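You operate a simulated robot arm through the tools that you are given. There is no shell and no other tool. Be economical: measure what you need, move in short steps, check, and stop when the job is done.

You run a simulated two-armed robot. Do the job below in one go: nothing can be reset, and whatever is moved stays where it is left.

Task
On the top of the white table, fold the yellow wiping cloth in half, so that its two long edges meet.
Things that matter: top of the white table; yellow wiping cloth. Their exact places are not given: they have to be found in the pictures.

The check looks at the end state, three seconds after you hand in, the way a careful person would. Anything else that was tipped, shoved, dropped, spilled or broken makes it a failure. Flat cloth is picked up by pressing the open fingertips on it (5 to 10 N) and closing them slowly along it; thin cloth reads only 2 to 8 mm in the jaws.

Robot
Two 7-joint arms with two-finger parallel grippers on one trunk, on a base that drives. Base frame: it is fixed to the floor where the robot stands at the start and does not move with it; the origin is under the middle of the robot, x ahead of it, y to its left, z up. Lengths are in mm, angles in degrees, forces in N, time in s.
The left shoulder is at the start at [70, 163, 945], the right one opposite. With the tool pointing down near the work surface each hand reaches from about 380 to 880 mm from the robot's upright axis, wherever it stands, measured 20 degrees to its own side. Places, roughly: top of the white table [700, -100, 600]. Payload 3.43 kg a hand.
The tool frame of a hand sits at the grasp point between the pads (the TCP): z along the fingers, y along the line on which they close. The tips reach 34 mm beyond it. The gripper opens to 128 mm. The fingers are 24 mm wide and 12 mm thick; the gripper's body (48 by 130 mm) begins 96 mm behind the TCP.
Orientation is that of the tool frame in the base frame, as a unit quaternion [w, x, y, z]. With the fingers straight down and closing along the base's y, the tool's x points along the base's -x, its y along +y and its z along -z.

Tools
- The arms move only by the tool servo_tool. It takes "left_steps", "right_steps" or both (then of equal length, played together; a hand with none holds still); each is a list of rows, each a list of 3 entries, a list of its own where there are three numbers: the shift along the base's x, y, z in mm, then the turn, a rotation vector about the base's x, y, z in degrees, then the gripper command, from -1 (fully open) to 1 (shut), values between in proportion. In form: [[[x, y, z], [wx, wy, wz], gripper], ...]. A call has 1 to 10 rows; each row shifts and turns the commanded pose from where the row before left it. Rows are played at 5 a second. More than 50 mm and 8.6 degrees between two rows, or a gripper value outside its range, and nothing of the call is played. Where a pose cannot be reached the arm comes as near as it can. A force on the tool above 40 N (or 10 N above the force at the start of the call, whichever is more), or a blocked arm, ends the call early, and 0.2 s more pass. Each finger travels about 153 mm/s and halts on what it meets, pressing with about 34 N; the grip force reading is that of the motor and also rises with nothing between the fingers. The clock runs only during rows and for 0.2 s after the last one: add rows that do not move to give the fingers time. The reply holds the time, the measured pose of the TCP, the force on the tool along the base axes, the opening and the grip force, in the units named above and with some noise, with the torque about the TCP (base axes, N m) and any sound that the robot's microphone picked up.
- Cameras (640 x 400 px; columns grow to the right, rows downward): "scene" is now at [129.6, -22.9, 1158]; the picture's right is [-0.26, -0.96, 0.00], its down [-0.69, 0.19, -0.70] and it looks along [0.68, -0.18, -0.71] (base axes); focal length 248 px, centre (320, 200). "left" rides on the left gripper at [76, 11, -160] in its tool frame; the picture's right is [-0.15, 0.99, 0.00], its down [-0.88, -0.13, -0.46] and it looks along [-0.45, -0.07, 0.89] (tool axes); focal length 234 px, centre (320, 200). "right" rides on the right gripper at [76, -11, -160] in its tool frame; the picture's right is [0.15, 0.99, 0.00], its down [-0.88, 0.13, -0.46] and it looks along [-0.45, 0.07, 0.89] (tool axes); focal length 234 px, centre (320, 200).
- get_image(camera): a new picture of that camera. No time passes.
- lift_body(by): slides the trunk up (or, below 0, down) by that many mm; the arms and the scene camera ride with it, the base frame stays. It gives what a move gives, with no picture.
- drive_base(legs): drives the robot by 1 to 6 legs, each [ahead, left, turn to the left] in mm, mm and degrees, along the robot's own axes; the way and the turn of a leg run together, so that a leg with both is an arc; at most 1500 mm and 180 degrees a leg. The arms and the cameras ride along, it lands a little off, and it stops where it bumps. It gives what a move gives.
- head_to(pan, tilt): turns the head with the scene camera to pan (to the left, within 86 degrees either way) and tilt (down, from -29 to 69), counted from straight ahead of the robot. It gives what a move gives.
- locate(camera, pixels): for up to 12 pixels [column, row] of the newest picture of that camera ("zoom" is the newest enlarged one), the place [x, y, z] in the base frame of the surface seen there, good to about 2 mm. No time passes.
- close_up(camera, box): a new picture of the part [left, top, right, bottom] of that camera's present view, enlarged. No time passes.
- close_job(): hands the job in; it is judged then, once.

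Go step by step. Measure first, check grasps and placings, and put right what went wrong. The budget is 80 turns and 62 pictures, counting those below and the enlarged ones. Unless the task says otherwise, let go and move clear before handing in, and close with one line.

The tools are called after "Call:" by a JSON object that holds its "name" and its "arguments". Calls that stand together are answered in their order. servo_tool: Moves the arms, as the interface text tells. Its arguments: {"type":"object","properties":{"left_steps":{"type":"array","items":{"type":"array"}},"right_steps":{"type":"array","items":{"type":"array"}}},"required":[]} The other tools are called the same way: lift_body (by) slides the trunk up or down; drive_base (legs) drives the base; head_to (pan, tilt) turns the head that bears the scene camera; get_image (camera) takes a picture; locate (camera, pixels) gives the place of the surface under pixels of a picture; close_up (camera, box) takes an enlarged picture of a part of a camera's view; close_job () hands the job in.

At the start:

```text
t: 0.0
left_ee_pos: [602.1, 143.2, 872.1]
left_tcp_rot: [0.0, 0.0, 1.0, 0.0]
left_wrist_force: [-0.3, 0.1, 0.4]
left_wrist_torque: [0.0, 0.05, -0.01]
left_gripper_width: 128.3
left_gripper_force: 0.1
right_ee_pos: [497.9, -337.1, 773.2]
right_tcp_rot: [0.0, 0.0, 1.0, 0.0]
right_wrist_force: [0.4, -1.2, 0.2]
right_wrist_torque: [0.01, -0.02, 0.02]
right_gripper_width: 128.0
right_gripper_force: 0.0
trunk travel left (down, up): [-425.0, 515.0]
robot x, y, heading: [1.4, -2.0, -0.2]
head pan, tilt: [-15.2, 45.3]
```

scene: 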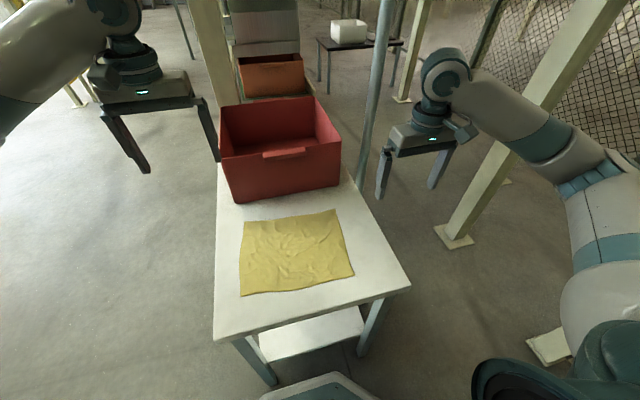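
right: 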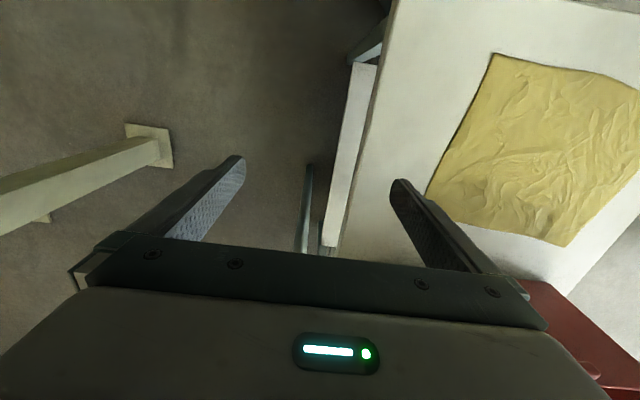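
left: 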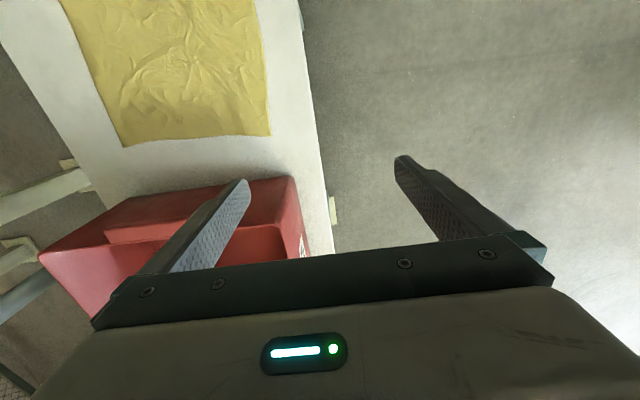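

The cloth lies on the table with corners near scene pixels (244,222), (334,210), (354,274), (240,295). I measure these, the table corners and the bin.

Call:
{"name": "locate", "arguments": {"camera": "scene", "pixels": [[245, 223], [334, 211], [352, 273], [242, 293], [290, 217], [345, 243], [298, 285], [242, 258], [216, 338], [407, 287], [232, 200], [340, 183]]}}

Call:
{"name": "close_up", "arguments": {"camera": "scene", "box": [200, 180, 420, 345]}}

```text
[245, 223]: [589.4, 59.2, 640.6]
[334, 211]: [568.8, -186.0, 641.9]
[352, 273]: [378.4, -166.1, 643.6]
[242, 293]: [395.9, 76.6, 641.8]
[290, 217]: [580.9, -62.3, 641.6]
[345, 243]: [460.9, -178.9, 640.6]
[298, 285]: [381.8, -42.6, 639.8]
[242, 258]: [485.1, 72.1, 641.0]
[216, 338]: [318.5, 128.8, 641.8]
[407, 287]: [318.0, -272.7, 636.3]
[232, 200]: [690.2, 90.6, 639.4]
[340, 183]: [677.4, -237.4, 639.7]
```

```text
2.42 times, centred on (310, 262) of scene
```

zoom: 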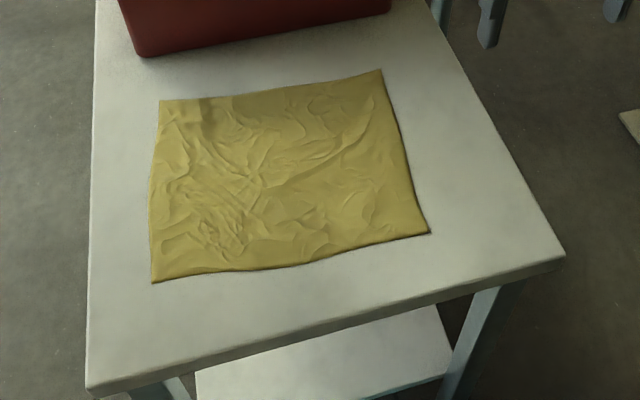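

The table top is at z≈640. The cloth's long edges (~245 mm) are the far one, (589,59)–(569,-186), and the near one, (396,77)–(378,-166). I plan to bring the far edge to the near edge with both hands. I first back the base up for reach and start turning the hands so they close across the edge.

Call:
{"name": "drive_base", "arguments": {"legs": [[-150, 0, 0]]}}

Call:
{"name": "servo_tool", "arguments": {"left_steps": [[[0, 0, 0], [0, 0, -8.5], -1], [[0, 0, 0], [0, 0, -8.5], -1], [[0, 0, 0], [0, 0, -8.5], -1], [[0, 0, 0], [0, 0, -8.5], -1], [[0, 0, 0], [0, 0, -8.5], -1], [[0, 0, 0], [0, 0, -8.5], -1], [[0, 0, 0], [0, 0, -8.5], -1], [[0, 0, 0], [0, 0, -8.5], -1], [[0, 0, 0], [0, 0, -8.5], -1], [[0, 0, 0], [0, 0, -8.5], -1]], "right_steps": [[[0, 0, 10], [0, 0, 8.5], -1], [[0, 0, 10], [0, 0, 8.5], -1], [[0, 0, 10], [0, 0, 8.5], -1], [[0, 0, 10], [0, 0, 8.5], -1], [[0, 0, 10], [0, 0, 8.5], -1], [[0, 0, 10], [0, 0, 8.5], -1], [[0, 0, 10], [0, 0, 8.5], -1], [[0, 0, 10], [0, 0, 8.5], -1], [[0, 0, 10], [0, 0, 8.5], -1], [[0, 0, 10], [0, 0, 8.5], -1]]}}

```text
t: 1.4
left_ee_pos: [451.4, 143.5, 871.1]
left_tcp_rot: [0.001, -0.001, 1.0, 0.0]
left_wrist_force: [0.9, -0.4, 0.4]
left_wrist_torque: [-0.01, -0.01, 0.01]
left_gripper_width: 128.3
left_gripper_force: 0.0
right_ee_pos: [347.4, -336.4, 774.2]
right_tcp_rot: [0.001, 0.0, 1.0, 0.0]
right_wrist_force: [0.1, -0.3, 0.1]
right_wrist_torque: [-0.03, -0.04, 0.02]
right_gripper_width: 128.1
right_gripper_force: 0.0
trunk travel left (down, up): [-425.0, 515.0]
robot x, y, heading: [-147.8, -2.9, 0.2]
head pan, tilt: [-15.2, 45.3]
```

```text
t: 3.6
left_ee_pos: [452.6, 142.9, 872.9]
left_tcp_rot: [0.0, 0.675, 0.738, 0.0]
left_wrist_force: [1.0, 0.3, 0.1]
left_wrist_torque: [-0.01, -0.02, 0.01]
left_gripper_width: 127.8
left_gripper_force: 0.0
right_ee_pos: [348.9, -335.4, 873.3]
right_tcp_rot: [0.0, -0.677, 0.736, 0.0]
right_wrist_force: [1.1, 0.8, -0.9]
right_wrist_torque: [0.01, 0.05, -0.01]
right_gripper_width: 127.8
right_gripper_force: 0.2
trunk travel left (down, up): [-425.0, 515.0]
robot x, y, heading: [-145.6, -1.5, -0.2]
head pan, tilt: [-15.2, 45.3]
```

Both arms turned cleanly. I now go to hover above the far edge corners, with the jaws at about 40 mm.

Call:
{"name": "servo_tool", "arguments": {"left_steps": [[[18.5, -17, -18.5], [0, 0, -4.85], 0.375], [[18.5, -17, -18.5], [0, 0, -4.85], 0.375], [[18.5, -17, -18.5], [0, 0, 0], 0.375], [[18.5, -17, -18.5], [0, 0, 0], 0.375], [[18.5, -17, -18.5], [0, 0, 0], 0.375], [[18.5, -17, -18.5], [0, 0, 0], 0.375], [[0, 0, 0], [0, 0, 0], 0.375]], "right_steps": [[[33, 28.4, -19], [0, 0, 0], 0.375], [[33, 28.4, -19], [0, 0, 0], 0.375], [[33, 28.4, -19], [0, 0, 0], 0.375], [[33, 28.4, -19], [0, 0, 0], 0.375], [[33, 28.4, -19], [0, 0, 0], 0.375], [[33, 28.4, -19], [0, 0, 0], 0.375], [[0, 0, 0], [0, 0, 0], 0.375]]}}

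Call:
{"name": "get_image", "arguments": {"camera": "left"}}

Call:
{"name": "get_image", "arguments": {"camera": "right"}}

Call:
{"name": "get_image", "arguments": {"camera": "scene"}}

```text
t: 5.2
left_ee_pos: [565.8, 41.4, 760.9]
left_tcp_rot: [0.0, 0.735, 0.678, -0.001]
left_wrist_force: [-1.3, 0.2, 0.9]
left_wrist_torque: [0.01, 0.01, -0.01]
left_gripper_width: 39.7
left_gripper_force: 0.0
right_ee_pos: [546.0, -167.3, 756.4]
right_tcp_rot: [0.0, -0.676, 0.737, -0.001]
right_wrist_force: [0.6, 0.3, 0.6]
right_wrist_torque: [0.01, -0.01, -0.02]
right_gripper_width: 39.9
right_gripper_force: 0.0
trunk travel left (down, up): [-425.0, 515.0]
robot x, y, heading: [-148.2, 2.3, -0.1]
head pan, tilt: [-15.2, 45.3]
```

```text
57 pictures are left
```

left: 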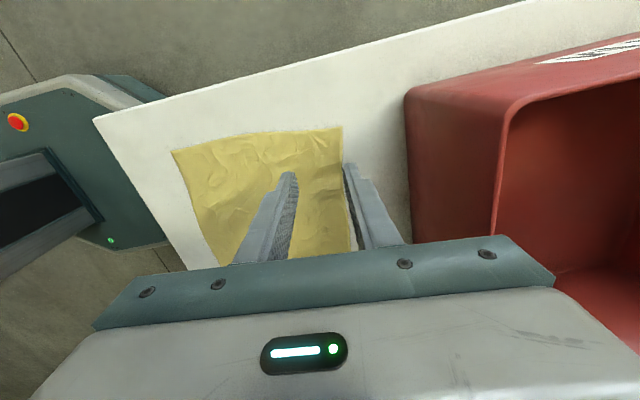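

```text
56 pictures are left
```

right: 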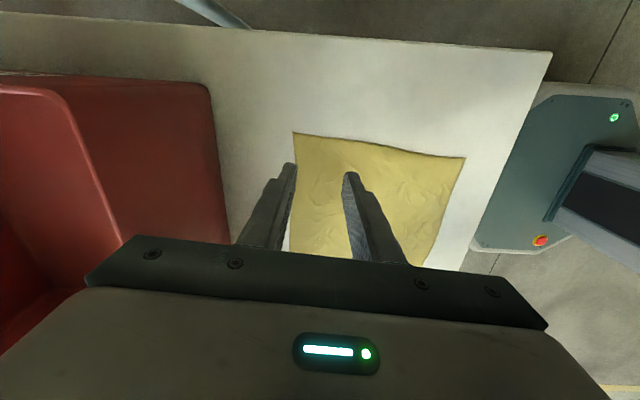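

```text
55 pictures are left
```

scene: 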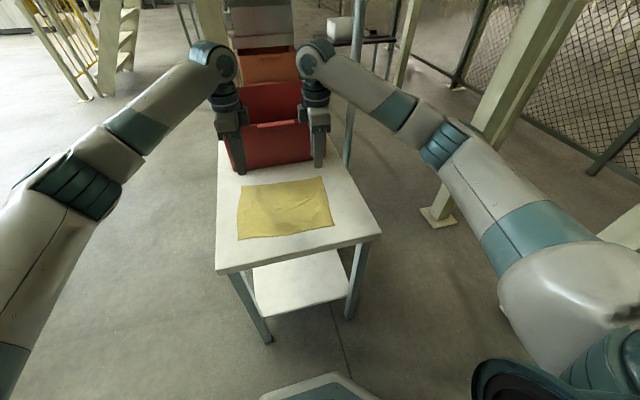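

The hands hover over the far edge. I check corner positions from the wrist cameras, and also the bin rim clearance.

Call:
{"name": "locate", "arguments": {"camera": "left", "pixels": [[341, 128], [342, 150], [174, 151], [407, 92]]}}

Call:
{"name": "locate", "arguments": {"camera": "right", "pixels": [[296, 135], [463, 159], [293, 240], [208, 86]]}}

```text
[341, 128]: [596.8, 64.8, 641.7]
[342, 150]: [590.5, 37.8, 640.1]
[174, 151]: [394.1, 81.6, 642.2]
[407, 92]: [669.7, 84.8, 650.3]
```

```text
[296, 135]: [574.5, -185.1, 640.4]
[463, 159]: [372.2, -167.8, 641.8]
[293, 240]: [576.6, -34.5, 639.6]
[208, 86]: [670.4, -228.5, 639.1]
```

Edges are as expected (far-left corner about (597,65), far-right (574,-185)). I lower to just above the cloth.

Call:
{"name": "servo_tool", "arguments": {"left_steps": [[[0, 0, -40], [0, 0, 0], 0.375], [[0, 0, -37], [0, 0, 0], 0.375], [[0, 0, 0], [0, 0, 0], 0.375], [[0, 0, 0], [0, 0, 0], 0.375]], "right_steps": [[[2, 0, -40], [0, 0, 0], 0.375], [[2, 0, -34], [0, 0, 0], 0.375], [[0, 0, 0], [0, 0, 0], 0.375], [[0, 0, 0], [0, 0, 0], 0.375]]}}

```text
t: 6.2
left_ee_pos: [563.2, 40.7, 683.0]
left_tcp_rot: [0.0, 0.735, 0.678, 0.0]
left_wrist_force: [0.6, 0.4, -0.2]
left_wrist_torque: [0.02, -0.01, 0.02]
left_gripper_width: 40.0
left_gripper_force: 0.1
right_ee_pos: [551.1, -166.3, 683.3]
right_tcp_rot: [-0.001, -0.675, 0.737, 0.0]
right_wrist_force: [0.5, 0.6, -0.6]
right_wrist_torque: [0.02, -0.02, -0.01]
right_gripper_width: 39.9
right_gripper_force: 0.0
trunk travel left (down, up): [-425.0, 515.0]
robot x, y, heading: [-150.1, -0.2, -0.2]
head pan, tilt: [-15.2, 45.3]
```

Tips are about 9 mm above the table. I approach to light contact.

Call:
{"name": "servo_tool", "arguments": {"left_steps": [[[0, 0, -3], [0, 0, 0], 0.375], [[0, 0, -3], [0, 0, 0], 0.375], [[0, 0, -2], [0, 0, 0], 0.375], [[0, 0, 0], [0, 0, 0], 0.375]], "right_steps": [[[0, 0, -3], [0, 0, 0], 0.375], [[0, 0, -3], [0, 0, 0], 0.375], [[0, 0, -2], [0, 0, 0], 0.375], [[0, 0, 0], [0, 0, 0], 0.375]]}}

```text
t: 7.2
left_ee_pos: [564.1, 40.3, 676.7]
left_tcp_rot: [0.0, 0.736, 0.677, 0.0]
left_wrist_force: [-0.3, -0.4, 0.4]
left_wrist_torque: [0.04, 0.02, 0.0]
left_gripper_width: 39.9
left_gripper_force: 0.1
right_ee_pos: [551.3, -166.3, 675.2]
right_tcp_rot: [0.0, -0.676, 0.737, 0.0]
right_wrist_force: [0.5, -1.1, 0.6]
right_wrist_torque: [-0.01, -0.04, 0.03]
right_gripper_width: 39.8
right_gripper_force: 0.1
trunk travel left (down, up): [-425.0, 515.0]
robot x, y, heading: [-146.8, 1.3, -0.0]
head pan, tilt: [-15.2, 45.3]
```

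Call:
{"name": "servo_tool", "arguments": {"left_steps": [[[0, 0, -1.5], [0, 0, 0], 0.375], [[0, 0, -1], [0, 0, 0], 0.375], [[0, 0, 0], [0, 0, 0], 0.375]], "right_steps": [[[0, 0, -1.5], [0, 0, 0], 0.375], [[0, 0, -1], [0, 0, 0], 0.375], [[0, 0, 0], [0, 0, 0], 0.375]]}}

```text
t: 8.0
left_ee_pos: [562.8, 39.8, 675.2]
left_tcp_rot: [0.001, 0.735, 0.678, 0.001]
left_wrist_force: [2.4, -0.8, 7.7]
left_wrist_torque: [0.07, 0.02, -0.03]
left_gripper_width: 39.6
left_gripper_force: 0.0
right_ee_pos: [550.4, -165.7, 675.5]
right_tcp_rot: [0.001, -0.676, 0.737, -0.001]
right_wrist_force: [0.0, -0.5, 1.9]
right_wrist_torque: [-0.04, 0.06, 0.04]
right_gripper_width: 39.8
right_gripper_force: 0.1
trunk travel left (down, up): [-425.0, 515.0]
robot x, y, heading: [-150.2, 1.7, 0.3]
head pan, tilt: [-15.2, 45.3]
```

Left presses with 7.7 N and right with 1.9 N. I press the right a bit more, then close both slowly.

Call:
{"name": "servo_tool", "arguments": {"left_steps": [[[0, 0, 0], [0, 0, 0], 0.375], [[0, 0, 0], [0, 0, 0], 0.45], [[0, 0, 0], [0, 0, 0], 0.53], [[0, 0, 0], [0, 0, 0], 0.61], [[0, 0, 0], [0, 0, 0], 0.69], [[0, 0, 0], [0, 0, 0], 0.77], [[0, 0, 0], [0, 0, 0], 0.85], [[0, 0, 0], [0, 0, 0], 0.93], [[0, 0, 0], [0, 0, 0], 1], [[0, 0, 0], [0, 0, 0], 1]], "right_steps": [[[0, 0, -1], [0, 0, 0], 0.375], [[0, 0, 0], [0, 0, 0], 0.45], [[0, 0, 0], [0, 0, 0], 0.53], [[0, 0, 0], [0, 0, 0], 0.61], [[0, 0, 0], [0, 0, 0], 0.69], [[0, 0, 0], [0, 0, 0], 0.77], [[0, 0, 0], [0, 0, 0], 0.85], [[0, 0, 0], [0, 0, 0], 0.93], [[0, 0, 0], [0, 0, 0], 1], [[0, 0, 0], [0, 0, 0], 1]]}}

Call:
{"name": "get_image", "arguments": {"camera": "left"}}

Call:
{"name": "get_image", "arguments": {"camera": "right"}}

```text
t: 10.2
left_ee_pos: [563.3, 41.5, 675.7]
left_tcp_rot: [0.0, 0.735, 0.678, 0.0]
left_wrist_force: [-1.1, -1.9, 4.3]
left_wrist_torque: [0.0, -0.04, 0.0]
left_gripper_width: 1.7
left_gripper_force: 33.9
right_ee_pos: [549.9, -166.9, 674.3]
right_tcp_rot: [0.002, -0.676, 0.737, -0.001]
right_wrist_force: [-0.9, 0.2, 16.6]
right_wrist_torque: [-0.02, 0.07, -0.04]
right_gripper_width: 0.1
right_gripper_force: 32.9
trunk travel left (down, up): [-425.0, 515.0]
robot x, y, heading: [-148.1, 1.8, 0.2]
head pan, tilt: [-15.2, 45.3]
```

```text
54 pictures are left
```

left: 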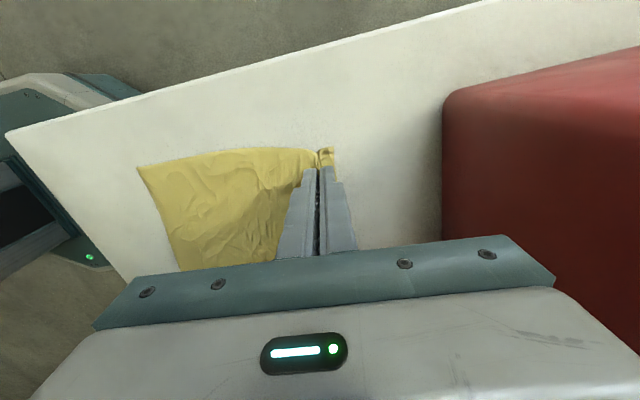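

```text
53 pictures are left
```

right: 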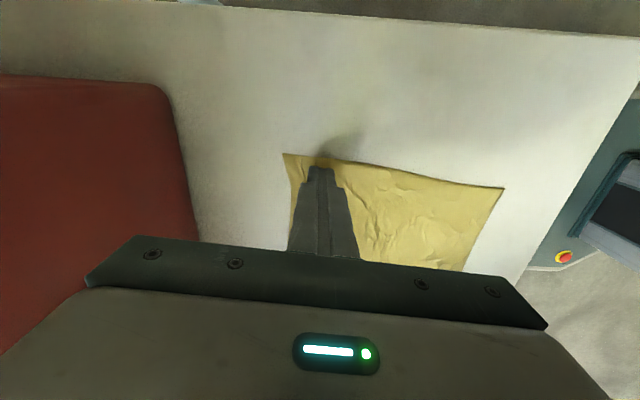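

The left jaw holds a ridge (1.7 mm) but the right slipped (0.1 mm, pressing too hard at 16 N). I lift the right a little, reopen, and retry lighter while the left keeps its hold.

Call:
{"name": "servo_tool", "arguments": {"right_steps": [[[0, 0, 6], [0, 0, 0], 1], [[2, 0, 0], [0, 0, 0], 0.375], [[2, 0, 0], [0, 0, 0], 0.375], [[0, 0, -4], [0, 0, 0], 0.375], [[0, 0, 0], [0, 0, 0], 0.375]]}}

Call:
{"name": "servo_tool", "arguments": {"right_steps": [[[0, 0, -1.3], [0, 0, 0], 0.375], [[0, 0, 0], [0, 0, 0], 0.375]]}}

Call:
{"name": "get_image", "arguments": {"camera": "right"}}

```text
t: 11.4
left_ee_pos: [563.6, 40.3, 675.5]
left_tcp_rot: [0.001, 0.736, 0.677, 0.0]
left_wrist_force: [-1.0, 0.1, 13.6]
left_wrist_torque: [0.12, 0.03, 0.0]
left_gripper_width: 1.6
left_gripper_force: 33.6
right_ee_pos: [552.4, -166.0, 675.3]
right_tcp_rot: [0.001, -0.676, 0.737, -0.001]
right_wrist_force: [0.0, 1.2, 0.3]
right_wrist_torque: [-0.02, -0.03, -0.02]
right_gripper_width: 40.1
right_gripper_force: 0.1
trunk travel left (down, up): [-425.0, 515.0]
robot x, y, heading: [-149.3, -0.4, 0.1]
head pan, tilt: [-15.2, 45.3]
```

```text
t: 12.0
left_ee_pos: [564.0, 41.2, 675.1]
left_tcp_rot: [0.001, 0.735, 0.678, 0.0]
left_wrist_force: [1.0, 1.0, 14.5]
left_wrist_torque: [0.08, 0.01, -0.05]
left_gripper_width: 1.5
left_gripper_force: 33.8
right_ee_pos: [553.9, -165.7, 675.3]
right_tcp_rot: [0.0, -0.675, 0.737, -0.001]
right_wrist_force: [0.0, -0.5, 3.0]
right_wrist_torque: [-0.05, 0.01, 0.01]
right_gripper_width: 39.8
right_gripper_force: 0.0
trunk travel left (down, up): [-425.0, 515.0]
robot x, y, heading: [-151.6, -0.9, -0.0]
head pan, tilt: [-15.2, 45.3]
```

```text
52 pictures are left
```

right: 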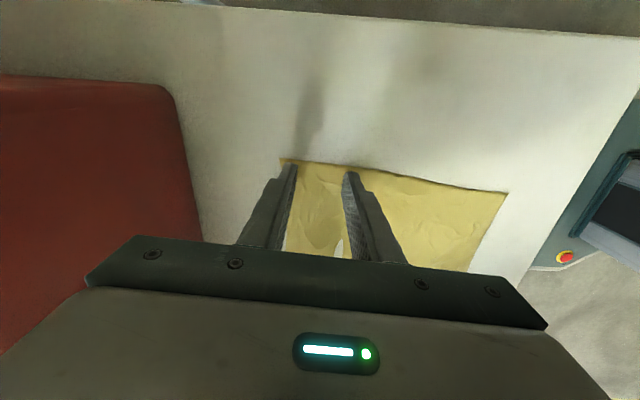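

The right now has both tips on the cloth at 3 N. I add a slight press and close slowly.

Call:
{"name": "servo_tool", "arguments": {"right_steps": [[[0, 0, -0.6], [0, 0, 0], 0.375], [[0, 0, 0], [0, 0, 0], 0.44], [[0, 0, 0], [0, 0, 0], 0.51], [[0, 0, 0], [0, 0, 0], 0.58], [[0, 0, 0], [0, 0, 0], 0.65], [[0, 0, 0], [0, 0, 0], 0.72], [[0, 0, 0], [0, 0, 0], 0.79], [[0, 0, 0], [0, 0, 0], 0.86], [[0, 0, 0], [0, 0, 0], 0.93], [[0, 0, 0], [0, 0, 0], 1]]}}

Call:
{"name": "get_image", "arguments": {"camera": "right"}}

```text
t: 14.2
left_ee_pos: [563.0, 41.3, 675.0]
left_tcp_rot: [0.001, 0.736, 0.677, 0.001]
left_wrist_force: [1.2, -0.3, 7.1]
left_wrist_torque: [-0.02, -0.02, -0.01]
left_gripper_width: 1.9
left_gripper_force: 33.9
right_ee_pos: [552.4, -166.7, 675.2]
right_tcp_rot: [0.001, -0.675, 0.737, -0.001]
right_wrist_force: [0.4, -0.1, 15.6]
right_wrist_torque: [-0.03, -0.01, 0.04]
right_gripper_width: 2.1
right_gripper_force: 33.9
trunk travel left (down, up): [-425.0, 515.0]
robot x, y, heading: [-152.0, 0.4, -0.1]
head pan, tilt: [-15.2, 45.3]
```

```text
51 pictures are left
```

right: 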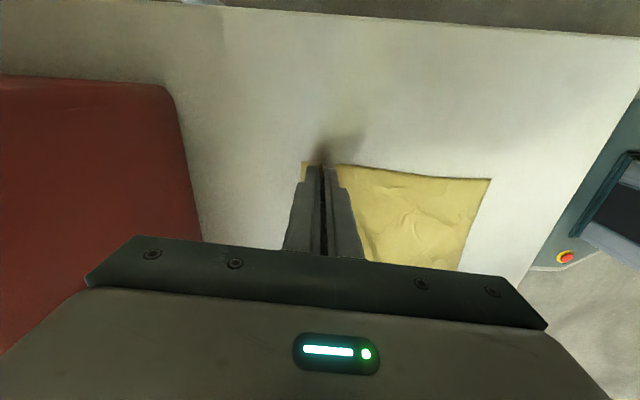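

Both jaws now read about 2 mm on cloth. I lift both 30 mm to test the hold.

Call:
{"name": "servo_tool", "arguments": {"left_steps": [[[0, 0, 10], [0, 0, 0], 1], [[-2, 0, 10], [0, 0, 0], 1], [[-3, 0, 10], [0, 0, 0], 1]], "right_steps": [[[0, 0, 10], [0, 0, 0], 1], [[-2, 0, 10], [0, 0, 0], 1], [[-3, 0, 10], [0, 0, 0], 1]]}}

Call:
{"name": "get_image", "arguments": {"camera": "left"}}

Call:
{"name": "get_image", "arguments": {"camera": "right"}}

Call:
{"name": "close_up", "arguments": {"camera": "scene", "box": [180, 100, 400, 280]}}

```text
t: 15.0
left_ee_pos: [558.6, 40.9, 704.1]
left_tcp_rot: [0.0, 0.735, 0.678, 0.001]
left_wrist_force: [-0.8, -0.5, -1.0]
left_wrist_torque: [-0.02, -0.01, -0.01]
left_gripper_width: 1.7
left_gripper_force: 34.4
right_ee_pos: [549.0, -166.2, 702.6]
right_tcp_rot: [0.0, -0.675, 0.738, -0.001]
right_wrist_force: [-0.2, 0.4, 0.3]
right_wrist_torque: [0.01, -0.04, -0.03]
right_gripper_width: 1.8
right_gripper_force: 33.8
trunk travel left (down, up): [-425.0, 515.0]
robot x, y, heading: [-146.4, -1.7, 0.1]
head pan, tilt: [-15.2, 45.3]
```

```text
50 pictures are left
```

left: 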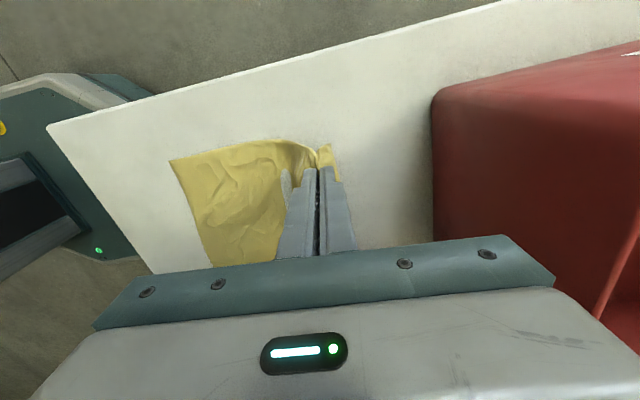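

```text
49 pictures are left
```

right: 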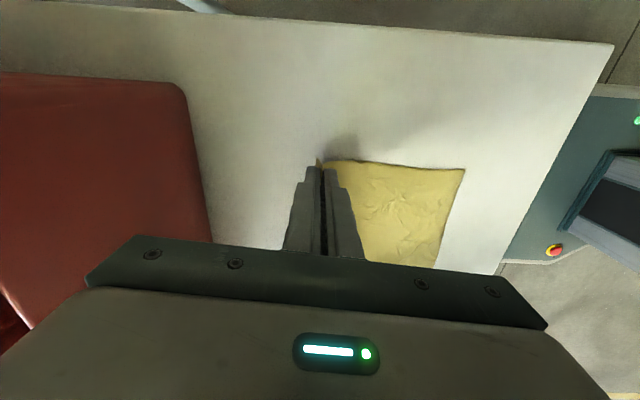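

```text
2.22 times, centred on (290, 190) of scene
```

zoom: 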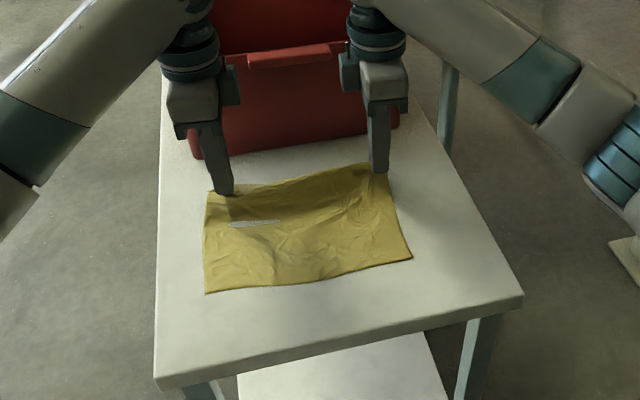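

Both corners are held. I now carry the edge in an arc back over the cloth, first half with a check.

Call:
{"name": "servo_tool", "arguments": {"left_steps": [[[-6, 1, 15], [0, 0, 0], 1], [[-6, 1, 15], [0, 0, 0], 1], [[-12.5, 1, 10], [0, 0, 0], 1], [[-12.5, 1, 10], [0, 0, 0], 1], [[-17.5, 1.5, 5], [0, 0, 0], 1], [[-17.5, 1.5, 3], [0, 0, 0], 1]], "right_steps": [[[-6.3, 1, 15], [0, 0, 0], 1], [[-6.3, 1, 15], [0, 0, 0], 1], [[-13, 1, 10], [0, 0, 0], 1], [[-13, 1, 10], [0, 0, 0], 1], [[-18.5, 1.5, 5], [0, 0, 0], 1], [[-18.5, 1.5, 3], [0, 0, 0], 1]]}}

Call:
{"name": "close_up", "arguments": {"camera": "scene", "box": [180, 100, 400, 280]}}

Call:
{"name": "get_image", "arguments": {"camera": "left"}}

```text
t: 16.4
left_ee_pos: [486.3, 47.7, 762.0]
left_tcp_rot: [-0.001, 0.735, 0.678, 0.0]
left_wrist_force: [0.4, -0.6, -0.1]
left_wrist_torque: [0.03, 0.0, -0.02]
left_gripper_width: 1.4
left_gripper_force: 33.7
right_ee_pos: [474.7, -158.8, 760.2]
right_tcp_rot: [0.0, -0.676, 0.737, 0.001]
right_wrist_force: [0.0, 0.0, 0.1]
right_wrist_torque: [0.0, -0.02, 0.0]
right_gripper_width: 1.9
right_gripper_force: 34.1
trunk travel left (down, up): [-425.0, 515.0]
robot x, y, heading: [-149.6, 0.1, 0.0]
head pan, tilt: [-15.2, 45.3]
```

```text
2.22 times, centred on (290, 190) of scene
```

zoom: 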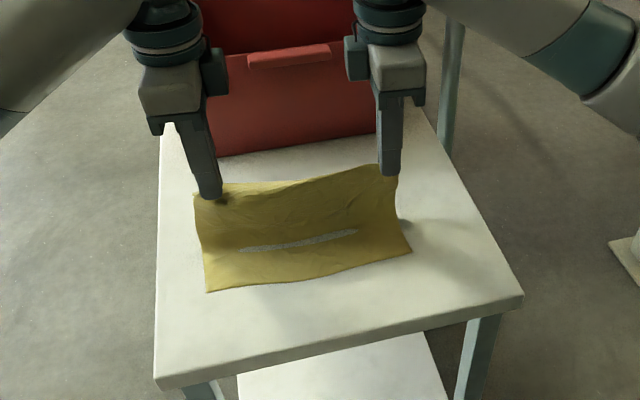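

```text
46 pictures are left
```

left: 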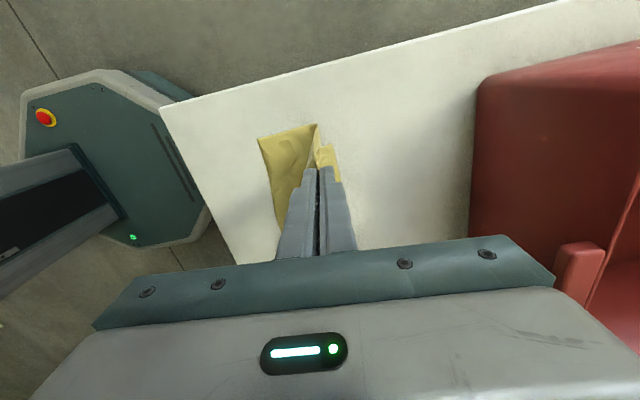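

The cloth hangs well. I check the near corners at zoom (208,291) and (411,250), then continue.

Call:
{"name": "locate", "arguments": {"camera": "zoom", "pixels": [[208, 289], [410, 249], [300, 277], [380, 262], [200, 235], [407, 230]]}}

Call:
{"name": "get_image", "arguments": {"camera": "right"}}

```text
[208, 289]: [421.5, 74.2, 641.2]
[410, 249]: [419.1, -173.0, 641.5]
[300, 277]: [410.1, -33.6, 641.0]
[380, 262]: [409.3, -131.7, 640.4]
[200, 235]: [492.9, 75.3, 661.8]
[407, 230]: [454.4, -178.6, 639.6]
```

```text
45 pictures are left
```

right: 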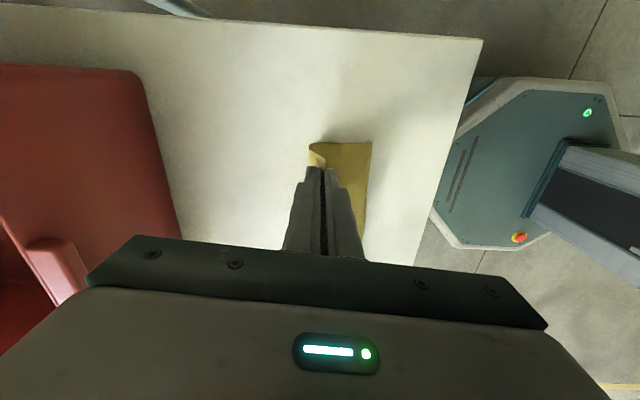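

The cloth slid slightly: the near edge is now at x≈410–421, almost parallel to y. I adjust the landing so the grips come down about 15 mm inside that edge.

Call:
{"name": "servo_tool", "arguments": {"left_steps": [[[-8, 0.5, -9], [0, 0, 0], 1], [[-8, 0.5, -9], [0, 0, 0], 1], [[-9, 0.5, -13], [0, 0, 0], 1], [[-9, 0.5, -12], [0, 0, 0], 1], [[-6, 0, -12], [0, 0, 0], 1], [[-6, 0, -11], [0, 0, 0], 1], [[-4, 0, -10], [0, 0, 0], 1], [[0, 0, 0], [0, 0, 0], 1]], "right_steps": [[[-7, 1, -9], [0, 0, 0], 1], [[-7, 1, -9], [0, 0, 0], 1], [[-8, 1, -13], [0, 0, 0], 1], [[-8, 1, -12], [0, 0, 0], 1], [[-5, 1, -12], [0, 0, 0], 1], [[-5, 0, -11], [0, 0, 0], 1], [[-3, 0, -10], [0, 0, 0], 1], [[0, 0, 0], [0, 0, 0], 1]]}}

Call:
{"name": "close_up", "arguments": {"camera": "scene", "box": [180, 100, 400, 280]}}

Call:
{"name": "get_image", "arguments": {"camera": "left"}}

Call:
{"name": "get_image", "arguments": {"camera": "right"}}

```text
t: 18.2
left_ee_pos: [437.0, 50.1, 684.8]
left_tcp_rot: [0.0, 0.736, 0.677, -0.001]
left_wrist_force: [-0.5, -0.8, 0.2]
left_wrist_torque: [-0.01, 0.0, -0.03]
left_gripper_width: 1.6
left_gripper_force: 34.3
right_ee_pos: [431.2, -154.7, 685.6]
right_tcp_rot: [0.0, -0.676, 0.737, 0.0]
right_wrist_force: [-0.1, 0.0, 0.5]
right_wrist_torque: [0.02, -0.03, 0.0]
right_gripper_width: 2.1
right_gripper_force: 34.3
trunk travel left (down, up): [-425.0, 515.0]
robot x, y, heading: [-148.9, 0.2, -0.1]
head pan, tilt: [-15.2, 45.3]
```

```text
2.22 times, centred on (290, 190) of scene
```

zoom: 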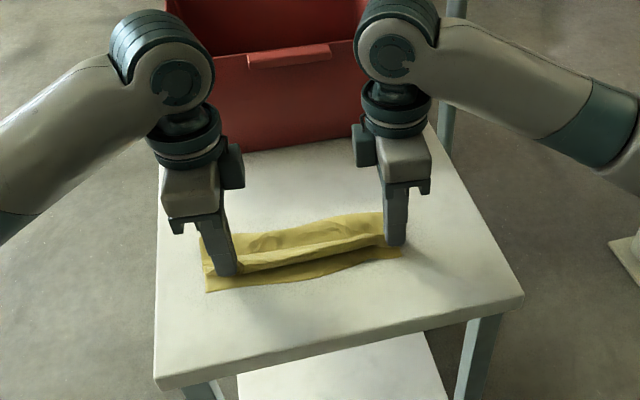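

```text
43 pictures are left
```

left: 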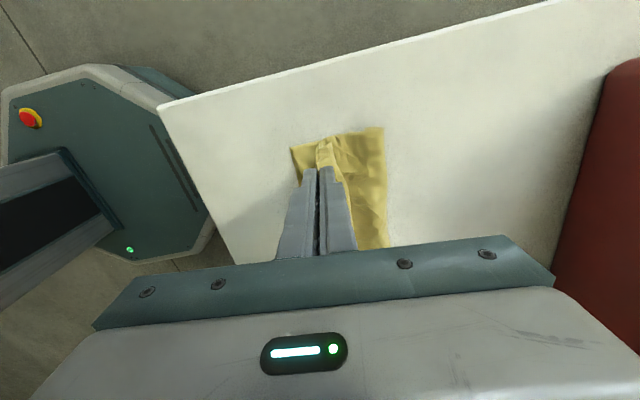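

```text
42 pictures are left
```

right: 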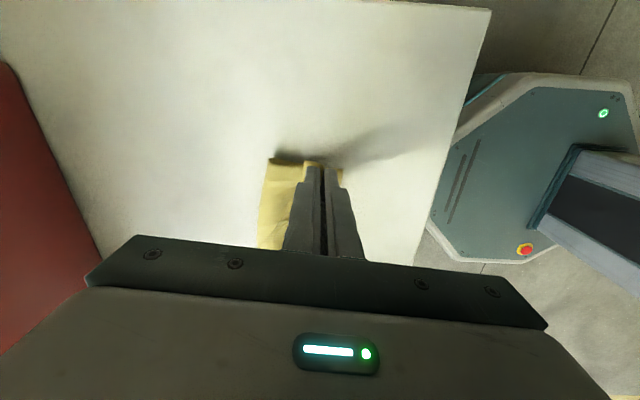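

The fold is down with the edge strip between the jaws. I release by opening wide at this height, then lift clear.

Call:
{"name": "servo_tool", "arguments": {"left_steps": [[[0, 0, -3], [0, 0, 0], 0.9], [[0, 0, 0], [0, 0, 0], 0.8], [[0, 0, 0], [0, 0, 0], 0.6], [[0, 0, 5], [0, 0, 0], 0.4], [[0, 0, 15], [0, 0, 0], 0.3], [[0, 0, 30], [0, 0, 0], 0.3], [[0, 0, 40], [0, 0, 0], 0.3], [[0, 0, 40], [0, 0, 0], 0.3]], "right_steps": [[[0, 0, -3], [0, 0, 0], 0.9], [[0, 0, 0], [0, 0, 0], 0.8], [[0, 0, 0], [0, 0, 0], 0.6], [[0, 0, 5], [0, 0, 0], 0.4], [[0, 0, 15], [0, 0, 0], 0.3], [[0, 0, 30], [0, 0, 0], 0.3], [[0, 0, 40], [0, 0, 0], 0.3], [[0, 0, 40], [0, 0, 0], 0.3]]}}

Call:
{"name": "close_up", "arguments": {"camera": "scene", "box": [190, 150, 360, 270]}}

Call:
{"name": "get_image", "arguments": {"camera": "left"}}

Call:
{"name": "get_image", "arguments": {"camera": "right"}}

```text
t: 20.0
left_ee_pos: [437.1, 49.5, 811.2]
left_tcp_rot: [0.001, 0.735, 0.678, 0.0]
left_wrist_force: [0.6, -0.8, 0.7]
left_wrist_torque: [-0.02, -0.02, -0.03]
left_gripper_width: 45.0
left_gripper_force: 0.0
right_ee_pos: [429.5, -154.9, 814.0]
right_tcp_rot: [-0.001, -0.676, 0.737, 0.0]
right_wrist_force: [-0.8, 0.3, -1.8]
right_wrist_torque: [-0.02, -0.01, -0.02]
right_gripper_width: 44.8
right_gripper_force: 0.1
trunk travel left (down, up): [-425.0, 515.0]
robot x, y, heading: [-148.5, 0.8, 0.1]
head pan, tilt: [-15.2, 45.3]
```

```text
3.33 times, centred on (275, 210) of scene
```

zoom: 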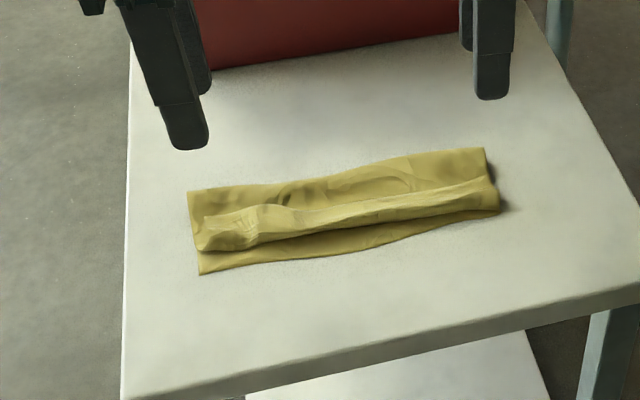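

```text
40 pictures are left
```

left: 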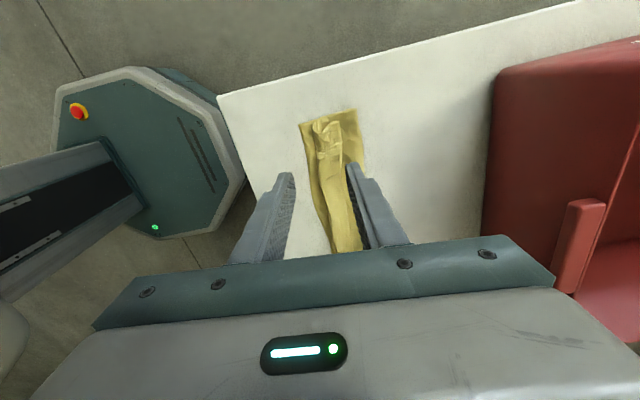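

```text
39 pictures are left
```

right: 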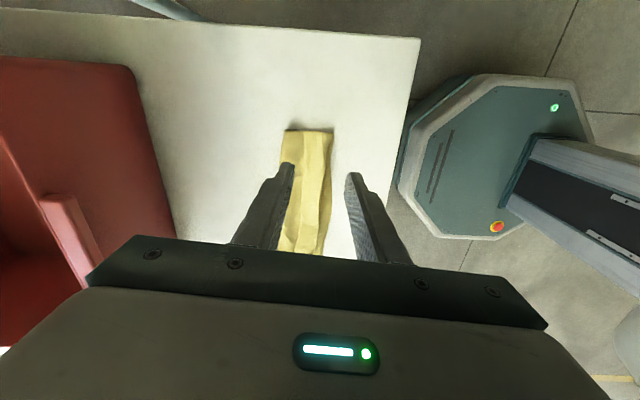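

The edge is turned in as a hem lying on top of the fold. I measure the hem before unrolling it.

Call:
{"name": "locate", "arguments": {"camera": "zoom", "pixels": [[205, 216], [200, 250], [255, 205], [257, 240], [350, 200], [350, 225], [440, 186], [497, 186], [498, 210], [199, 272], [350, 254], [189, 193]]}}

Call:
{"name": "close_up", "arguments": {"camera": "left", "box": [280, 90, 400, 250]}}

Call:
{"name": "close_up", "arguments": {"camera": "right", "box": [250, 110, 360, 250]}}

```text
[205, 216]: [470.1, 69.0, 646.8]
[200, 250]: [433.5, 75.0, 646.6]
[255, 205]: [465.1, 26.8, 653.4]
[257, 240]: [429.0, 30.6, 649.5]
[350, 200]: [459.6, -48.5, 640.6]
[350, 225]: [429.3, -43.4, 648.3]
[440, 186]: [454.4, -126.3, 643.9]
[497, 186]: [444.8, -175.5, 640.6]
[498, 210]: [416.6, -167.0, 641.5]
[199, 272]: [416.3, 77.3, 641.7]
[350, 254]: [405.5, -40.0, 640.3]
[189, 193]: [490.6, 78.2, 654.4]
```

```text
2.50 times, centred on (340, 170) of left
```

zoom: 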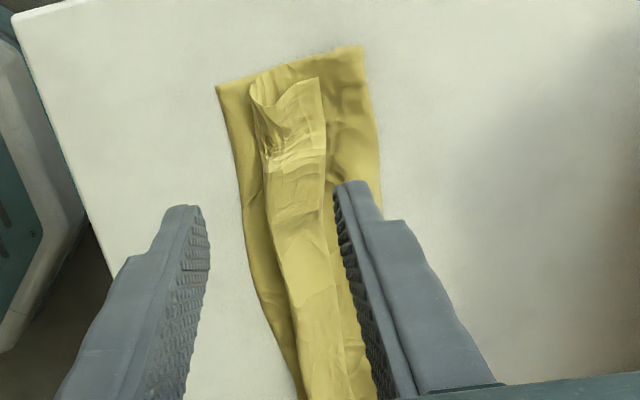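

```text
2.86 times, centred on (305, 180) of right
```

zoom: 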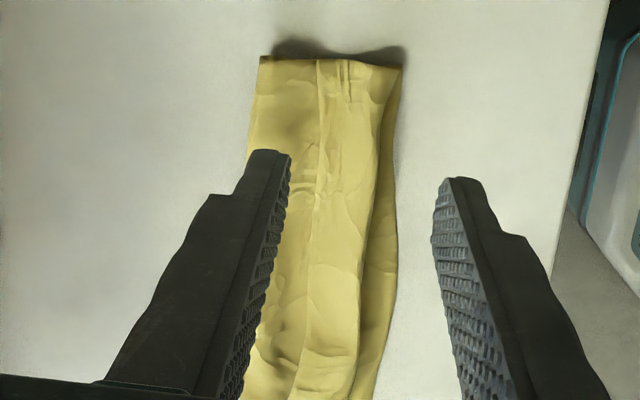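

The hem flap is 25–35 mm wide, with its free edge at x≈455–470. I'll turn the hands back to closing along y, so that four fingertips spaced along the flap can push its free edge up and over toward the near side.

Call:
{"name": "servo_tool", "arguments": {"left_steps": [[[5, -2.4, 0], [0, 0, 8.5], 0.094], [[5, -2.4, 0], [0, 0, 8.5], 0.094], [[5, -2.4, 0], [0, 0, 8.5], 0.094], [[5, -2.4, 0], [0, 0, 8.5], 0.094], [[5, -2.4, 0], [0, 0, 8.5], 0.094], [[5, -2.4, 0], [0, 0, 8.5], 0.094], [[5, -2.4, 0], [0, 0, 8.5], 0.094], [[5, -2.4, 0], [0, 0, 8.5], 0.094], [[5, -2.4, 0], [0, 0, 8.5], 0.094], [[5, -2.4, 0], [0, 0, 8.5], 0.094]], "right_steps": [[[4, 3, 0], [0, 0, -8.5], 0.094], [[4, 3, 0], [0, 0, -8.5], 0.094], [[4, 3, 0], [0, 0, -8.5], 0.094], [[4, 3, 0], [0, 0, -8.5], 0.094], [[4, 3, 0], [0, 0, -8.5], 0.094], [[4, 3, 0], [0, 0, -8.5], 0.094], [[4, 3, 0], [0, 0, -8.5], 0.094], [[4, 3, 0], [0, 0, -8.5], 0.094], [[4, 3, 0], [0, 0, -8.5], 0.094], [[4, 3, 0], [0, 0, -8.5], 0.094]]}}

Call:
{"name": "servo_tool", "arguments": {"left_steps": [[[0, 0, -20], [0, 0, 4.85], 0.094], [[0, 0, -20], [0, 0, 4.85], 0.094], [[0, 0, 0], [0, 0, 0], 0.094]], "right_steps": [[[0, 0, -20], [0, 0, 0], 0.094], [[0, 0, -20], [0, 0, 0], 0.094], [[0, 0, 0], [0, 0, 0], 0.094]]}}

Call:
{"name": "get_image", "arguments": {"camera": "left"}}

Call:
{"name": "get_image", "arguments": {"camera": "right"}}

```text
t: 22.2
left_ee_pos: [486.9, 25.8, 811.3]
left_tcp_rot: [0.0, 0.084, 0.996, -0.001]
left_wrist_force: [0.0, 0.9, -0.5]
left_wrist_torque: [-0.03, -0.02, 0.02]
left_gripper_width: 57.9
left_gripper_force: 0.0
right_ee_pos: [470.7, -123.1, 813.2]
right_tcp_rot: [0.0, 0.002, 1.0, -0.002]
right_wrist_force: [0.3, 0.5, -0.3]
right_wrist_torque: [0.01, 0.0, 0.03]
right_gripper_width: 57.9
right_gripper_force: 0.1
trunk travel left (down, up): [-425.0, 515.0]
robot x, y, heading: [-149.2, 0.4, 0.1]
head pan, tilt: [-15.2, 45.3]
```

```text
t: 23.0
left_ee_pos: [486.8, 24.1, 771.8]
left_tcp_rot: [0.0, -0.001, 1.0, 0.0]
left_wrist_force: [-0.2, -0.1, 0.7]
left_wrist_torque: [0.01, 0.04, 0.0]
left_gripper_width: 57.9
left_gripper_force: 0.1
right_ee_pos: [472.1, -124.7, 773.6]
right_tcp_rot: [0.0, 0.0, 1.0, 0.0]
right_wrist_force: [-0.3, 0.9, 0.6]
right_wrist_torque: [0.0, -0.01, 0.0]
right_gripper_width: 58.1
right_gripper_force: 0.0
trunk travel left (down, up): [-425.0, 515.0]
robot x, y, heading: [-144.1, -1.8, -0.3]
head pan, tilt: [-15.2, 45.3]
```

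```text
36 pictures are left
```

left: 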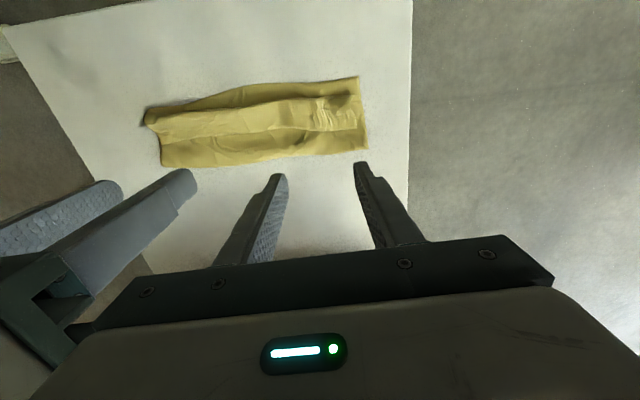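

```text
35 pictures are left
```

right: 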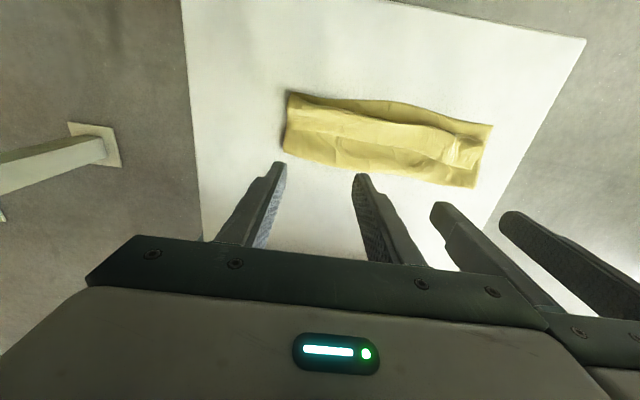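

Good overview of the fold. I measure the near edge, fold line, flap free edge and crease along its length.

Call:
{"name": "locate", "arguments": {"camera": "left", "pixels": [[357, 80], [360, 96], [362, 126], [366, 147], [315, 100], [315, 130], [240, 105], [240, 130], [230, 163], [150, 112], [155, 130], [163, 163]]}}

Call:
{"name": "locate", "arguments": {"camera": "right", "pixels": [[290, 94], [287, 105], [288, 128], [287, 150], [350, 102], [350, 117], [350, 142], [350, 166], [455, 137], [450, 160], [475, 184], [490, 126]]}}

Call:
{"name": "close_up", "arguments": {"camera": "right", "box": [270, 70, 510, 220]}}

```text
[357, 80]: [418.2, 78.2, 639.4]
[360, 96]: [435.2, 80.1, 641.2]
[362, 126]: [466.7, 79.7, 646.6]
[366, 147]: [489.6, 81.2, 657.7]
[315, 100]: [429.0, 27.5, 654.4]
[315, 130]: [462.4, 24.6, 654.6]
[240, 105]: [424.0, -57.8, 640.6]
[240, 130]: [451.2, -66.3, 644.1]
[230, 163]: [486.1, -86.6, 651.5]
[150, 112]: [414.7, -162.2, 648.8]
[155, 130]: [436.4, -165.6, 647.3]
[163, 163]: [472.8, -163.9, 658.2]
```

```text
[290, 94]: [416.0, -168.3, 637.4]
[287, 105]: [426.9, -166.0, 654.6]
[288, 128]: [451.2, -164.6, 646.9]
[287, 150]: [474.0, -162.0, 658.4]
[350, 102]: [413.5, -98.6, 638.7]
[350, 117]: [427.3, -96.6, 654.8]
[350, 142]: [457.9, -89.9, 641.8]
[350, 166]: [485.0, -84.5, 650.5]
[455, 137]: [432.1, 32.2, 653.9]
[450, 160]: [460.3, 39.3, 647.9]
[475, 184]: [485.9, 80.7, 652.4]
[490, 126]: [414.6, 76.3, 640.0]
```

```text
2.67 times, centred on (390, 145) of right
```

zoom: 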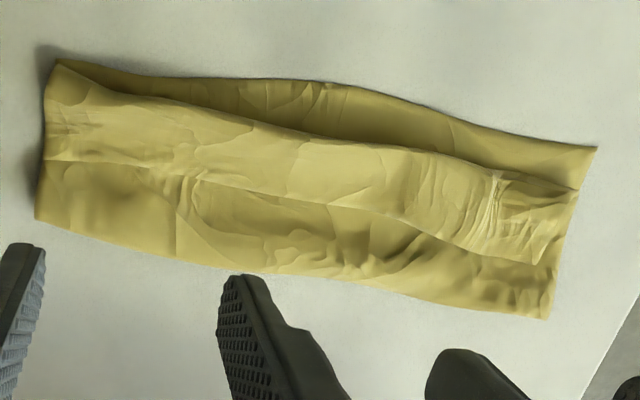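

The crease is at x≈473–489 and the flap's free edge at x≈453–466. I'll pinch the flap's free edge along y with the hands tilted 25°, so only the near tip corners press on the last few mm, then roll it over. Going to hover.

Call:
{"name": "servo_tool", "arguments": {"left_steps": [[[-8, 7, -10], [0, -8.4, 0], 0.53], [[-8, 7, -10], [0, -8.4, 0], 0.53], [[-8, 6, -20], [0, -8.2, 0], 0.53], [[-6.3, 6, -30], [0, 0, 0], 0.53], [[0, 0, 0], [0, 0, 0], 0.53], [[0, 0, 0], [0, 0, 0], 0.53]], "right_steps": [[[-8, -4, -10], [0, -8.4, 0], 0.53], [[-7, -4, -10], [0, -8.4, 0], 0.53], [[-7, -4, -20], [0, -8.2, 0], 0.53], [[-6.5, -3, -32], [0, 0, 0], 0.53], [[0, 0, 0], [0, 0, 0], 0.53], [[0, 0, 0], [0, 0, 0], 0.53]]}}

Call:
{"name": "close_up", "arguments": {"camera": "scene", "box": [190, 130, 360, 250]}}

Call:
{"name": "get_image", "arguments": {"camera": "left"}}

Call:
{"name": "get_image", "arguments": {"camera": "right"}}

```text
t: 24.4
left_ee_pos: [457.2, 53.1, 703.9]
left_tcp_rot: [0.216, -0.001, 0.976, 0.0]
left_wrist_force: [0.3, -0.7, -0.2]
left_wrist_torque: [-0.04, -0.01, 0.01]
left_gripper_width: 30.1
left_gripper_force: 0.1
right_ee_pos: [442.5, -138.3, 699.5]
right_tcp_rot: [0.216, 0.0, 0.976, 0.0]
right_wrist_force: [-0.4, 0.2, 0.5]
right_wrist_torque: [0.0, 0.03, 0.01]
right_gripper_width: 30.2
right_gripper_force: 0.1
trunk travel left (down, up): [-425.0, 515.0]
robot x, y, heading: [-146.3, -0.8, 0.1]
head pan, tilt: [-15.2, 45.3]
```

```text
3.33 times, centred on (275, 190) of scene
```

zoom: 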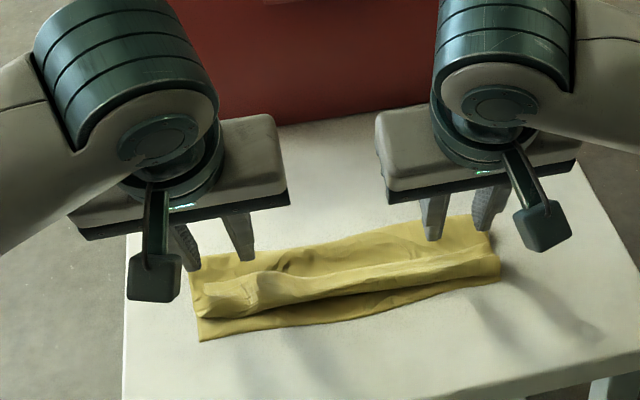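

```text
32 pictures are left
```

left: 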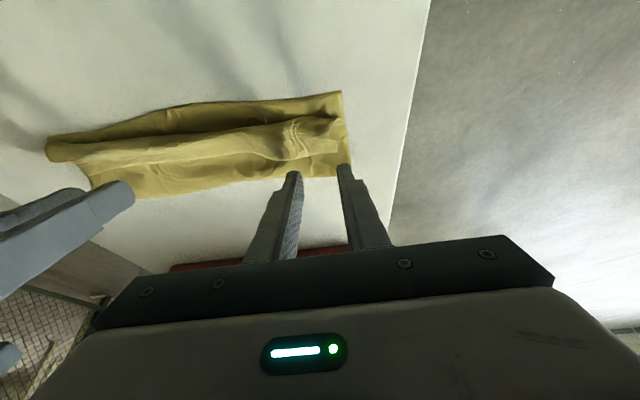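

```text
31 pictures are left
```

right: 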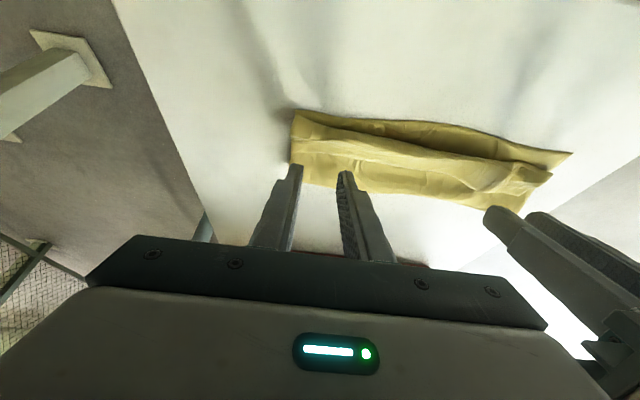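

Tilt is right (tool z toward +x). I lower toward the flap edge, shifting the left hand 8 mm inward.

Call:
{"name": "servo_tool", "arguments": {"left_steps": [[[0, -8, 0], [0, 0, 0], 0.53], [[0, 0, -10], [0, 0, 0], 0.53], [[0, 0, -5], [0, 0, 0], 0.53], [[0, 0, -3], [0, 0, 0], 0.53], [[0, 0, 0], [0, 0, 0], 0.53]], "right_steps": [[[0, 0, 0], [0, 0, 0], 0.53], [[0, 0, -10], [0, 0, 0], 0.53], [[0, 0, -4], [0, 0, 0], 0.53], [[0, 0, -3], [0, 0, 0], 0.53], [[0, 0, 0], [0, 0, 0], 0.53]]}}

Call:
{"name": "close_up", "arguments": {"camera": "scene", "box": [190, 150, 360, 250]}}

```text
t: 25.6
left_ee_pos: [454.9, 44.7, 684.4]
left_tcp_rot: [0.216, 0.0, 0.976, -0.001]
left_wrist_force: [0.4, 0.5, -0.9]
left_wrist_torque: [0.01, 0.02, 0.01]
left_gripper_width: 30.0
left_gripper_force: 0.1
right_ee_pos: [441.2, -139.6, 684.3]
right_tcp_rot: [0.216, 0.001, 0.976, 0.0]
right_wrist_force: [-0.3, 0.6, -0.3]
right_wrist_torque: [-0.01, -0.03, 0.0]
right_gripper_width: 30.1
right_gripper_force: 0.1
trunk travel left (down, up): [-425.0, 515.0]
robot x, y, heading: [-147.0, -0.7, 0.3]
head pan, tilt: [-15.2, 45.3]
```

```text
3.76 times, centred on (275, 200) of scene
```

zoom: 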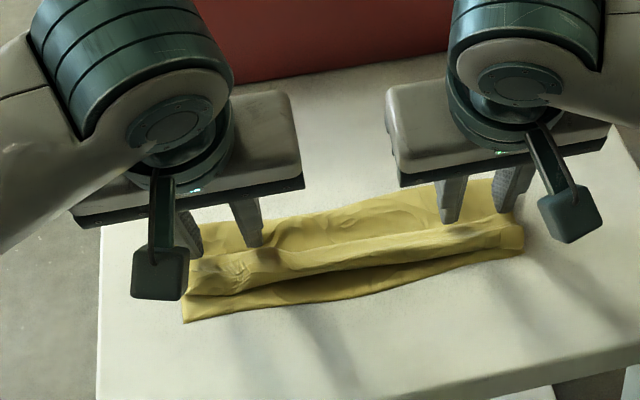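

Tips are just at the flap edge. I press down in small steps.

Call:
{"name": "servo_tool", "arguments": {"left_steps": [[[0, 0, -2], [0, 0, 0], 0.53], [[0, 0, -1.5], [0, 0, 0], 0.53], [[0, 0, 0], [0, 0, 0], 0.53]], "right_steps": [[[0, 0, -2], [0, 0, 0], 0.53], [[0, 0, -1.5], [0, 0, 0], 0.53], [[0, 0, 0], [0, 0, 0], 0.53]]}}

Call:
{"name": "servo_tool", "arguments": {"left_steps": [[[0, 0, -1.5], [0, 0, 0], 0.53], [[0, 0, 0], [0, 0, 0], 0.53]], "right_steps": [[[0, 0, -1.5], [0, 0, 0], 0.53], [[0, 0, 0], [0, 0, 0], 0.53]]}}

```text
t: 26.4
left_ee_pos: [456.8, 44.1, 680.8]
left_tcp_rot: [0.217, -0.001, 0.976, 0.0]
left_wrist_force: [0.4, 0.0, -0.3]
left_wrist_torque: [0.02, 0.01, 0.01]
left_gripper_width: 29.9
left_gripper_force: 0.1
right_ee_pos: [442.9, -140.0, 678.9]
right_tcp_rot: [0.217, -0.001, 0.976, 0.0]
right_wrist_force: [-0.2, 0.3, -0.5]
right_wrist_torque: [0.0, -0.02, -0.02]
right_gripper_width: 30.1
right_gripper_force: 0.0
trunk travel left (down, up): [-425.0, 515.0]
robot x, y, heading: [-148.7, 0.3, -0.2]
head pan, tilt: [-15.2, 45.3]
```

```text
t: 27.0
left_ee_pos: [455.8, 43.3, 678.8]
left_tcp_rot: [0.216, 0.0, 0.976, 0.0]
left_wrist_force: [1.0, 0.0, 1.1]
left_wrist_torque: [0.01, 0.0, 0.0]
left_gripper_width: 30.1
left_gripper_force: 0.0
right_ee_pos: [441.7, -139.6, 680.2]
right_tcp_rot: [0.217, 0.0, 0.976, -0.001]
right_wrist_force: [0.6, 0.0, -0.9]
right_wrist_torque: [-0.02, 0.01, 0.01]
right_gripper_width: 30.2
right_gripper_force: 0.1
trunk travel left (down, up): [-425.0, 515.0]
robot x, y, heading: [-154.9, -0.2, 0.1]
head pan, tilt: [-15.2, 45.3]
```

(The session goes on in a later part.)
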